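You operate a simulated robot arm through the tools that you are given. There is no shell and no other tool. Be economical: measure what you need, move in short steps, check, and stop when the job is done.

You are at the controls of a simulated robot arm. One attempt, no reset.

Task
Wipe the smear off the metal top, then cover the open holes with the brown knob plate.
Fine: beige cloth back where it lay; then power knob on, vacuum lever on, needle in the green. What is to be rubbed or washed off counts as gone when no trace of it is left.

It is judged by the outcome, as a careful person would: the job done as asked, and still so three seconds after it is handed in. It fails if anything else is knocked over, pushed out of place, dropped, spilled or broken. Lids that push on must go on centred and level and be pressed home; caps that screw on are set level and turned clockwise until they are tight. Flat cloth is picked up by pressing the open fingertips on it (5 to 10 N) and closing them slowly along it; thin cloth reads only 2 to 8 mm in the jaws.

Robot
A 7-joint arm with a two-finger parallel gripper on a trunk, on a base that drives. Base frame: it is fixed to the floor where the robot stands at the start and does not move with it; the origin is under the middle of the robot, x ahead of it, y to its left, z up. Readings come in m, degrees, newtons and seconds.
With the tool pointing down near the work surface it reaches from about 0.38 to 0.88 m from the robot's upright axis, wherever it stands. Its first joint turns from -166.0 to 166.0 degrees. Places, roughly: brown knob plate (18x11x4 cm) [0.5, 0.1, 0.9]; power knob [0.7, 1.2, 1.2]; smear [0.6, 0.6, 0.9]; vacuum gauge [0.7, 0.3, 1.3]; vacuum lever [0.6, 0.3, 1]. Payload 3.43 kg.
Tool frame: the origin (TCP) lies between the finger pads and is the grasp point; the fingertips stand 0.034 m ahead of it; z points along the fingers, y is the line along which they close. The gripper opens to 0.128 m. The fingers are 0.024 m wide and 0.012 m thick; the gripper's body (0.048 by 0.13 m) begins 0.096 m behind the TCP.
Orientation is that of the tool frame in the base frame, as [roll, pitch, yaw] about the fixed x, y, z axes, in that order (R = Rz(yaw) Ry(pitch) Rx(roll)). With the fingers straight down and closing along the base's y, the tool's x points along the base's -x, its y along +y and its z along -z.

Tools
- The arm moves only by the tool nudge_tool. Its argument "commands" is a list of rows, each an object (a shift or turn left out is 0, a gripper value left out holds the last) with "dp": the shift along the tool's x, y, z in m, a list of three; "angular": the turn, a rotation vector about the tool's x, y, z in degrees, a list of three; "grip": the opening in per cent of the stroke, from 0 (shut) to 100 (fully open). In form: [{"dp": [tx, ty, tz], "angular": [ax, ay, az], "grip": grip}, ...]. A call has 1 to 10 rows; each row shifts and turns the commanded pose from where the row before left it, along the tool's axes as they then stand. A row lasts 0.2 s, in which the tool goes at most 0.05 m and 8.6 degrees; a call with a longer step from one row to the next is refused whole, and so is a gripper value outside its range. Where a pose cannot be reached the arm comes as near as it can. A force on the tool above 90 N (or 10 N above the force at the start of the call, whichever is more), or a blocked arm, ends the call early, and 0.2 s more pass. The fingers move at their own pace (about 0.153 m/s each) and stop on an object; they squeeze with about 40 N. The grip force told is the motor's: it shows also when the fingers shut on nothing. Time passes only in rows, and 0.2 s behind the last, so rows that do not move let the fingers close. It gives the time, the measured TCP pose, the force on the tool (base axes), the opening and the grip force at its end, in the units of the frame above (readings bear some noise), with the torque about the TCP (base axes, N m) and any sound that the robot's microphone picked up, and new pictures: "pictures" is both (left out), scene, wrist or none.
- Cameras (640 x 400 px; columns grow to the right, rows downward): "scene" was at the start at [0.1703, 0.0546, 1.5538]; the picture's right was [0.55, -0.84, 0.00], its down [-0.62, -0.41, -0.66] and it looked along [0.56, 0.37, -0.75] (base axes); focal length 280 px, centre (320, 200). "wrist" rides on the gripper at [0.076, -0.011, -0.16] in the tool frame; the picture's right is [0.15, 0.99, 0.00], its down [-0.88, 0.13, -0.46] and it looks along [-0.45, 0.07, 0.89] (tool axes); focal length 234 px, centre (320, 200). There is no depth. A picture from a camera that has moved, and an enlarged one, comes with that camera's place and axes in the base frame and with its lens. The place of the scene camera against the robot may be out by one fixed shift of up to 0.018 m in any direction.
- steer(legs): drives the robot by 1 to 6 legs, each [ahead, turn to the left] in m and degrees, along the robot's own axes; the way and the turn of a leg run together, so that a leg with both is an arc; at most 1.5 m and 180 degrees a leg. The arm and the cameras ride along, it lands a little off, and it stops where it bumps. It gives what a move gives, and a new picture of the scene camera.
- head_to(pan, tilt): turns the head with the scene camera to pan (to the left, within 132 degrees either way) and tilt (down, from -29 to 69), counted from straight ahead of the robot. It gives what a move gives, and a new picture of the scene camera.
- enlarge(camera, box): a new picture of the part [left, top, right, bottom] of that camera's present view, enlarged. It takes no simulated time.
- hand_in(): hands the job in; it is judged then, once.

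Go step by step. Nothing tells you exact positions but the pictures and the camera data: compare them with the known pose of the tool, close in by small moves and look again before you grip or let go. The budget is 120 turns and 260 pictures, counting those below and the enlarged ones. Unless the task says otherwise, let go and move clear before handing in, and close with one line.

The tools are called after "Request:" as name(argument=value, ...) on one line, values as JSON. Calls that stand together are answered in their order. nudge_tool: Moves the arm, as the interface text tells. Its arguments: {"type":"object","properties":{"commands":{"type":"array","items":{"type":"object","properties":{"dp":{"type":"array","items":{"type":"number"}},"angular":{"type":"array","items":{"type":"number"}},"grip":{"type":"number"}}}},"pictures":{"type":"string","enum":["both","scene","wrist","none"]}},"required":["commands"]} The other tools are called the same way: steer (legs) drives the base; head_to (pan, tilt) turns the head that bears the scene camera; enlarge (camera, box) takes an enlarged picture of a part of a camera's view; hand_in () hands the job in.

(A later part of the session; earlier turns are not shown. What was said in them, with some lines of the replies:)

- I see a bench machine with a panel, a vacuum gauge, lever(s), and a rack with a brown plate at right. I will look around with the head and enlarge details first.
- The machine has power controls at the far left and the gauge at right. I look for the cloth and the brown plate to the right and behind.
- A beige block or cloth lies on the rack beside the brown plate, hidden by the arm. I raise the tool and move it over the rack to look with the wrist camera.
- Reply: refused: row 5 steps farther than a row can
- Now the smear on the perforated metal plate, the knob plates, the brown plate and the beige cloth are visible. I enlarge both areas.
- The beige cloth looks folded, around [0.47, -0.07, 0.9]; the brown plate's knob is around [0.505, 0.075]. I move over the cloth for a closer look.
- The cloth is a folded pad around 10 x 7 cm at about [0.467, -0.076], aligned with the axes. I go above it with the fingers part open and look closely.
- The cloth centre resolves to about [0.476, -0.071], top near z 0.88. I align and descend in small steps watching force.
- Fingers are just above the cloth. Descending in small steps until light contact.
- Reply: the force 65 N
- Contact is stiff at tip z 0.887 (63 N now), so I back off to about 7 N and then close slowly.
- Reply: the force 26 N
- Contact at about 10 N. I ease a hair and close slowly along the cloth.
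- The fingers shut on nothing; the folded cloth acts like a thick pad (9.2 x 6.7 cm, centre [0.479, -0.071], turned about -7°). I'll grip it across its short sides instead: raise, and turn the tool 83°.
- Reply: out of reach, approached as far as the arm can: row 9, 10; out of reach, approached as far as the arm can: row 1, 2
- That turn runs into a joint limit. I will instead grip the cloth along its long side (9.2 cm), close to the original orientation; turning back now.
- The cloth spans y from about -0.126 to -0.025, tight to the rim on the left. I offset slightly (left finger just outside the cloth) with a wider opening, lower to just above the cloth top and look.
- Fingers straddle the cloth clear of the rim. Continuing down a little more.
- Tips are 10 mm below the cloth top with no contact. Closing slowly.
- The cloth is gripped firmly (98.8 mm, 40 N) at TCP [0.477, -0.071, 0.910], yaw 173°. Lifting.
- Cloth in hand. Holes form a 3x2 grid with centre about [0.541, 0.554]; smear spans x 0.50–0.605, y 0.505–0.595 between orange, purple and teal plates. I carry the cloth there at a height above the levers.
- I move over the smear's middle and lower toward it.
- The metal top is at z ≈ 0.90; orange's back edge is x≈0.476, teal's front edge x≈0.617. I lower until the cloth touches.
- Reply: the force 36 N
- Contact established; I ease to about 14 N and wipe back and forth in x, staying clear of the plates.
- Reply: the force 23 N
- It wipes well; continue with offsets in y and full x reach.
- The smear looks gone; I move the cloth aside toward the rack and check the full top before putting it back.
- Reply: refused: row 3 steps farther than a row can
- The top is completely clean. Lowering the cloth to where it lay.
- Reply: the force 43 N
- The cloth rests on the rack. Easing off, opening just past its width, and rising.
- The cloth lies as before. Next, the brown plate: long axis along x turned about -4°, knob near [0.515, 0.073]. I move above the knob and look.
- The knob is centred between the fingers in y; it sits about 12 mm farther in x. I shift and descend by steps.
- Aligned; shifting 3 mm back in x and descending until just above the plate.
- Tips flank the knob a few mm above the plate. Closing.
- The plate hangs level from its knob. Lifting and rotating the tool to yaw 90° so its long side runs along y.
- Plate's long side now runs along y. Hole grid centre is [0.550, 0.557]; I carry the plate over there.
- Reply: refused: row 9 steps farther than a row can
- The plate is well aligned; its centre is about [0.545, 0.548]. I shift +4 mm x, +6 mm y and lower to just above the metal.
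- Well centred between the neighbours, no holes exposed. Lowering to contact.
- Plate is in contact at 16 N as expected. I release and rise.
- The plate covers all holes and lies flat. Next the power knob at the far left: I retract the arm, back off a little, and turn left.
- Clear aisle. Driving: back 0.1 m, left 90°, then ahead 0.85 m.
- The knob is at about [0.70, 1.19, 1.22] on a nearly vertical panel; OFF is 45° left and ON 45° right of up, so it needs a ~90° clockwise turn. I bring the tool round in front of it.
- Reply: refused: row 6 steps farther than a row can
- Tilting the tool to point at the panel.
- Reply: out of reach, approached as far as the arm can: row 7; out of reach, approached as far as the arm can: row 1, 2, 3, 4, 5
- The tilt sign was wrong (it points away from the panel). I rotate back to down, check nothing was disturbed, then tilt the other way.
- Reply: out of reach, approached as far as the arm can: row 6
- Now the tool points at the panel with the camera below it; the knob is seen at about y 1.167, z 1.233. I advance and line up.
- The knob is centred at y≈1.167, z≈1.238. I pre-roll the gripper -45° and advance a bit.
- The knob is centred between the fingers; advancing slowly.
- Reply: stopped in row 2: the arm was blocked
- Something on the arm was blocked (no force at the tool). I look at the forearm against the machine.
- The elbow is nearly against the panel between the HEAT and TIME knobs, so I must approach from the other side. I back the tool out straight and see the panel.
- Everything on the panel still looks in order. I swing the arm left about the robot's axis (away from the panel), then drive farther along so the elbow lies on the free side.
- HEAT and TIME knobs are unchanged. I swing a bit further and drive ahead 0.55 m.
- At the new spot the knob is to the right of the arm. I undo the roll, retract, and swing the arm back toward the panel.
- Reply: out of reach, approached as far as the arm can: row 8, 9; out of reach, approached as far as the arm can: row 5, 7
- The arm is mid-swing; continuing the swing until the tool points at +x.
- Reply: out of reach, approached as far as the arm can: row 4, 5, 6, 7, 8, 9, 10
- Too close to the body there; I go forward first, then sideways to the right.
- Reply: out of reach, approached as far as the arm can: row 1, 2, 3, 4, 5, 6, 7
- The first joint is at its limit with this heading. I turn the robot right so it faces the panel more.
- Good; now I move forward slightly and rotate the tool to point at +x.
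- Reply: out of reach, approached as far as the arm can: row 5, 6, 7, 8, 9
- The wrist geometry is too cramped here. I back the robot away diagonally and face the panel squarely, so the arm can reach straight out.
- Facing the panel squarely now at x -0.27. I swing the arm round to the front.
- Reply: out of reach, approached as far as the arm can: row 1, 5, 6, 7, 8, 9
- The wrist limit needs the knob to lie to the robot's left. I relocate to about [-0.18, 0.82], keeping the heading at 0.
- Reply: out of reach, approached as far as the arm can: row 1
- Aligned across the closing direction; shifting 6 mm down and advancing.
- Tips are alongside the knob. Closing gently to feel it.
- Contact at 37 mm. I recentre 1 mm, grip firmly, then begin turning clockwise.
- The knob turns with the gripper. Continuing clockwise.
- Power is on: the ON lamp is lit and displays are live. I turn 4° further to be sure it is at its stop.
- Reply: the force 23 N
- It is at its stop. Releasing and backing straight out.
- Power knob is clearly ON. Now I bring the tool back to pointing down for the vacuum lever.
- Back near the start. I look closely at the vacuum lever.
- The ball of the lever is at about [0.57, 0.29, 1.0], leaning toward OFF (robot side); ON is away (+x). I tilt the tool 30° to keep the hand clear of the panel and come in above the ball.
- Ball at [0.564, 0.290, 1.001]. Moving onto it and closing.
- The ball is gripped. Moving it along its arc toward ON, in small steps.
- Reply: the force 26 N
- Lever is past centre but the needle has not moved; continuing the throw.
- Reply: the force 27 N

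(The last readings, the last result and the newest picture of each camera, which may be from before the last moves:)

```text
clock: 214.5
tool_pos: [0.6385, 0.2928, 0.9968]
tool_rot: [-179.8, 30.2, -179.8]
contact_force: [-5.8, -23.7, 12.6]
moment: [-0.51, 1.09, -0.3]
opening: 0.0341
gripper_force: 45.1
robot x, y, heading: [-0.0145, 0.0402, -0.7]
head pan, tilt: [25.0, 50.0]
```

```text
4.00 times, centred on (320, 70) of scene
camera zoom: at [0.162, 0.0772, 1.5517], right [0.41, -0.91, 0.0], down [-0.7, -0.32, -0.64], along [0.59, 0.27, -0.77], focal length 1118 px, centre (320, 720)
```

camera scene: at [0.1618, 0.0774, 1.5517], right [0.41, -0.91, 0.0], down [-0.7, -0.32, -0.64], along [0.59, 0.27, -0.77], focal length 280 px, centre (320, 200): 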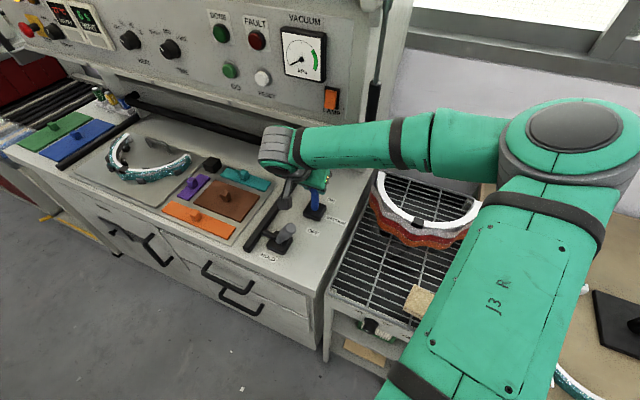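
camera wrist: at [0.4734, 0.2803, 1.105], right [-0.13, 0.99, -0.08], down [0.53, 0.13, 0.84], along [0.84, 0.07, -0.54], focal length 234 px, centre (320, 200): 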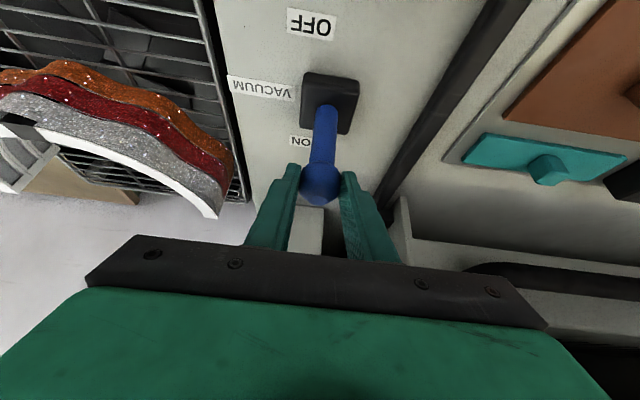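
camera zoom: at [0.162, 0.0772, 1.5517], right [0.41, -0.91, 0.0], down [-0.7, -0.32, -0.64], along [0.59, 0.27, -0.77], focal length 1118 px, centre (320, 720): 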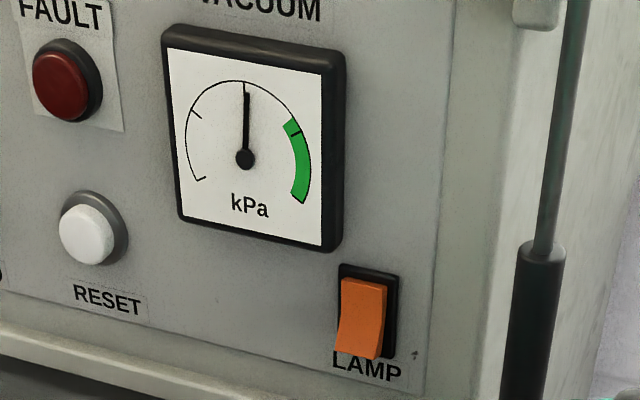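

The needle is rising. I nudge to the end of the throw, correct the sideways force, and wait.

Request:
nudge_tool(commands=[{"dp": [-0.003, -0.0008, 0.004]}, {}, {}, {}, {}], pictures="none")

Request:
enlarge(camera="scene", box=[240, 20, 400, 120])

Request:
enlarge(camera="wrist", box=[220, 60, 420, 250])

```text
clock: 215.7
tool_pos: [0.6431, 0.2913, 0.9954]
tool_rot: [-180.0, 30.0, -179.8]
contact_force: [-6.4, -18.9, 6.3]
moment: [-0.38, 1.07, -0.12]
opening: 0.0339
gripper_force: 44.8
robot x, y, heading: [-0.0108, 0.0365, -0.5]
head pan, tilt: [25.0, 50.0]
```

```text
4.00 times, centred on (320, 70) of scene
camera zoom: at [0.1621, 0.0774, 1.5516], right [0.41, -0.91, 0.0], down [-0.7, -0.32, -0.64], along [0.59, 0.27, -0.77], focal length 1118 px, centre (320, 720)
```

zoom: 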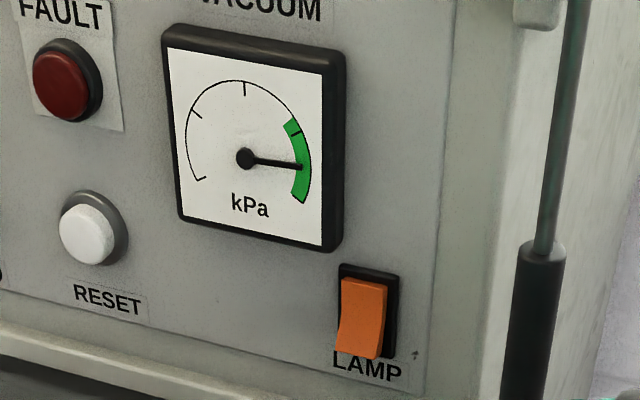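

```text
2.11 times, centred on (320, 155) of wrist
camera zoom: at [0.4985, 0.2796, 1.0953], right [-0.13, 0.99, -0.07], down [0.53, 0.13, 0.84], along [0.84, 0.07, -0.54], focal length 493 px, centre (320, 295)
```

zoom: 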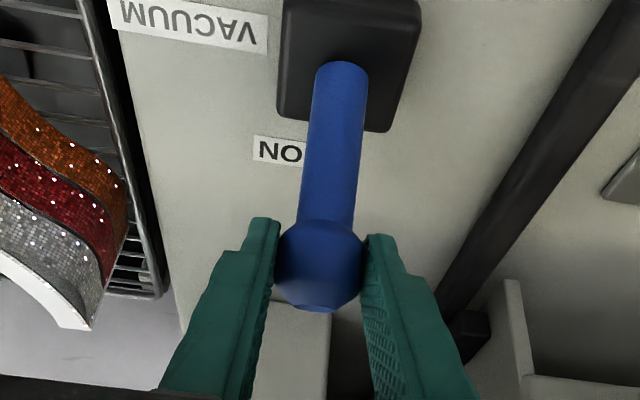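

The needle is in the green. I check whether the lever is at its end stop by a small extra push.

Request:
nudge_tool(commands=[{"dp": [-0.003, -0.001, 0.004]}, {}], pictures="none")

Request:
nudge_tool(commands=[{"dp": [-0.003, -0.0005, 0.004]}, {}], pictures="none")

```text
clock: 216.3
tool_pos: [0.6467, 0.292, 0.9936]
tool_rot: [180.0, 30.0, -179.6]
contact_force: [-13.1, -15.7, -2.1]
moment: [-0.28, 1.56, -0.16]
opening: 0.034
gripper_force: 45.4
robot x, y, heading: [-0.008, 0.0365, -0.7]
head pan, tilt: [25.0, 50.0]
```

```text
clock: 216.9
tool_pos: [0.6505, 0.2909, 0.9917]
tool_rot: [180.0, 30.2, -179.7]
contact_force: [-16.6, -10.0, -2.7]
moment: [-0.22, 1.55, -0.06]
opening: 0.034
gripper_force: 45.3
robot x, y, heading: [-0.0125, 0.0357, -0.9]
head pan, tilt: [25.0, 50.0]
```

Request:
nudge_tool(commands=[{"dp": [-0.003, -0.0005, 0.004]}, {}], pictures="none")

Request:
nudge_tool(commands=[{"dp": [-0.003, 0, 0.004]}, {}], pictures="wrist")

```text
clock: 217.5
tool_pos: [0.6541, 0.2916, 0.9912]
tool_rot: [-180.0, 30.1, -179.6]
contact_force: [-35.8, -11.7, 6.8]
moment: [-0.22, 0.82, -0.12]
opening: 0.0341
gripper_force: 45.5
robot x, y, heading: [-0.0129, 0.0382, -0.7]
head pan, tilt: [25.0, 50.0]
```

```text
clock: 218.1
tool_pos: [0.6596, 0.2927, 0.9901]
tool_rot: [180.0, 30.4, -179.8]
contact_force: [-31.4, -9.7, 17.9]
moment: [-0.23, 0.61, -0.04]
opening: 0.0339
gripper_force: 44.6
robot x, y, heading: [-0.012, 0.035, -0.5]
head pan, tilt: [25.0, 50.0]
camera wrist: at [0.5148, 0.2794, 1.0889], right [-0.13, 0.99, -0.07], down [0.53, 0.13, 0.84], along [0.84, 0.07, -0.54], focal length 234 px, centre (320, 200)
```

wrist: 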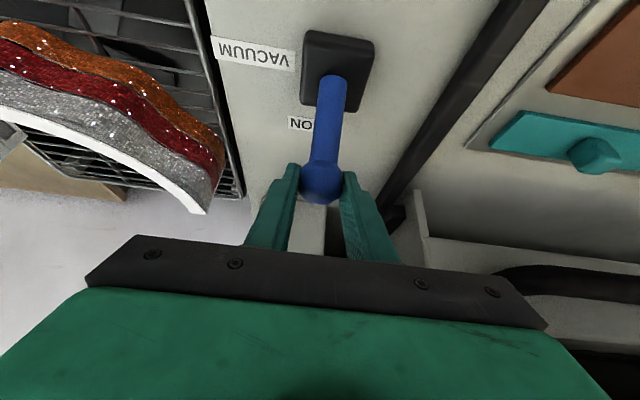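

End stop reached (force rose to 35 N). Easing back, releasing and withdrawing along the tool axis.

Request:
nudge_tool(commands=[{"dp": [0.003, 0, -0.004]}, {"grip": 36}, {"grip": 48}, {}, {"dp": [0, 0, -0.03]}, {"dp": [0, 0, -0.04]}, {"dp": [0, 0, -0.04]}, {"dp": [0.02, 0, -0.04]}, {}], pictures="both")

Request:
enlarge(camera="scene", box=[240, 20, 400, 120])

```text
clock: 220.1
tool_pos: [0.5636, 0.2931, 1.1115]
tool_rot: [-179.9, 30.1, -179.8]
contact_force: [-0.3, -0.1, 0.3]
moment: [0.0, 0.01, 0.01]
opening: 0.0617
gripper_force: 0.1
robot x, y, heading: [-0.0149, 0.0361, -0.6]
head pan, tilt: [25.0, 50.0]
camera scene: at [0.1626, 0.0782, 1.5516], right [0.41, -0.91, 0.0], down [-0.7, -0.32, -0.64], along [0.59, 0.27, -0.77], focal length 280 px, centre (320, 200)
camera wrist: at [0.419, 0.2804, 1.2116], right [-0.13, 0.99, -0.07], down [0.53, 0.13, 0.84], along [0.84, 0.07, -0.54], focal length 234 px, centre (320, 200)
```

scene: 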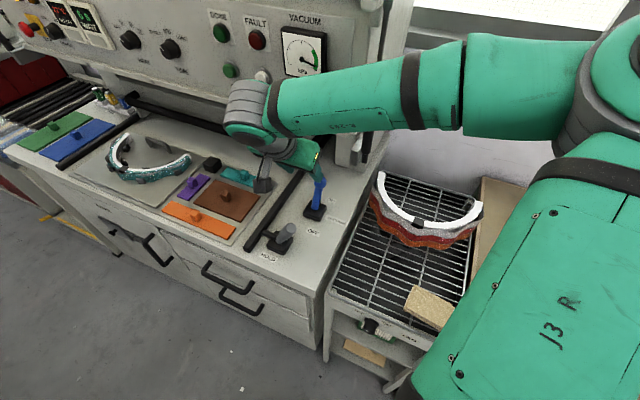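
wrist: 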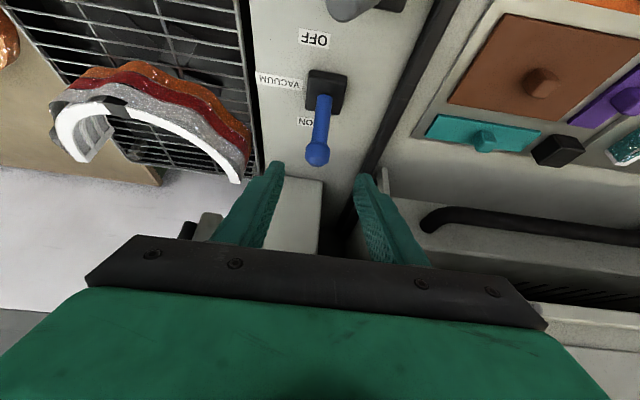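

```text
4.00 times, centred on (320, 70) of scene
camera zoom: at [0.1626, 0.0782, 1.5516], right [0.41, -0.91, 0.0], down [-0.7, -0.32, -0.64], along [0.59, 0.27, -0.77], focal length 1118 px, centre (320, 720)
```

zoom: 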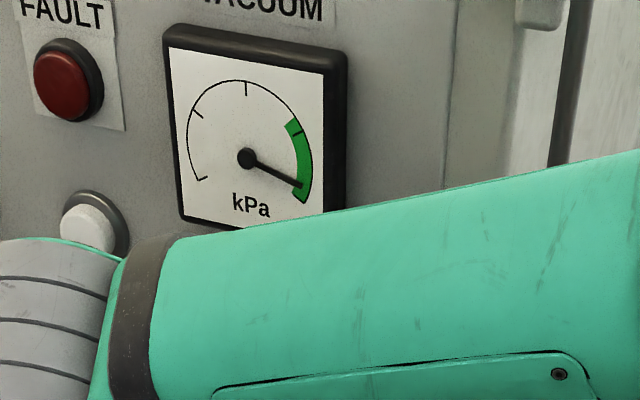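

The lever stays ON; the needle is still in the green, low in the band. I withdraw the arm and check that it is steady.

Request:
nudge_tool(commands=[{"dp": [0.03, 0, -0.03]}, {"dp": [0.04, 0, -0.02]}, {"dp": [0.04, 0, -0.02]}, {"dp": [0.04, 0, -0.02]}, {"dp": [0.04, 0, -0.02]}, {}, {}, {}, {}], pictures="scene")

Request:
enlarge(camera="scene", box=[240, 20, 400, 120])

```text
clock: 222.1
tool_pos: [0.336, 0.2936, 1.102]
tool_rot: [179.6, 28.0, -179.9]
contact_force: [0.4, -0.4, 0.4]
moment: [0.02, 0.01, 0.04]
opening: 0.0614
gripper_force: 0.1
robot x, y, heading: [-0.0111, 0.0346, -0.5]
head pan, tilt: [25.0, 50.0]
camera scene: at [0.1625, 0.0782, 1.5516], right [0.41, -0.91, 0.0], down [-0.7, -0.32, -0.64], along [0.59, 0.27, -0.77], focal length 280 px, centre (320, 200)
```

scene: 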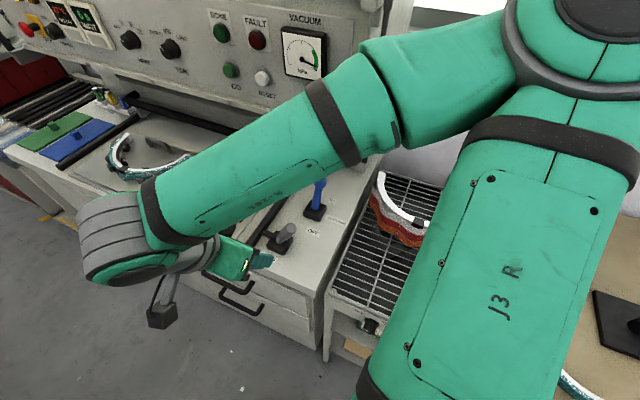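

```text
4.00 times, centred on (320, 70) of scene
camera zoom: at [0.1625, 0.0782, 1.5516], right [0.41, -0.91, 0.0], down [-0.7, -0.32, -0.64], along [0.59, 0.27, -0.77], focal length 1118 px, centre (320, 720)
```

zoom: 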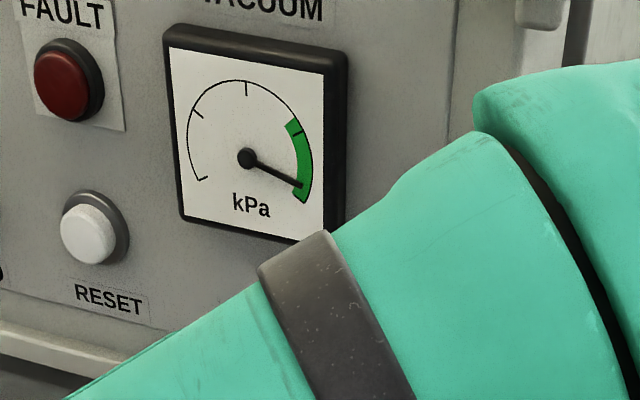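

The needle holds steady in the green, power and vacuum are on, the top is clean and covered, and the cloth is back in place with the arm clear. Handing in.

Request:
hand_in()

```text
The job is handed in.
```

The job is finished and handed in. The smear is wiped off and the brown knob plate covers all the open holes. The cloth is back where it lay, within about 2 mm. Power and vacuum are on, and the needle is holding steady in the green, near the far end of the band.
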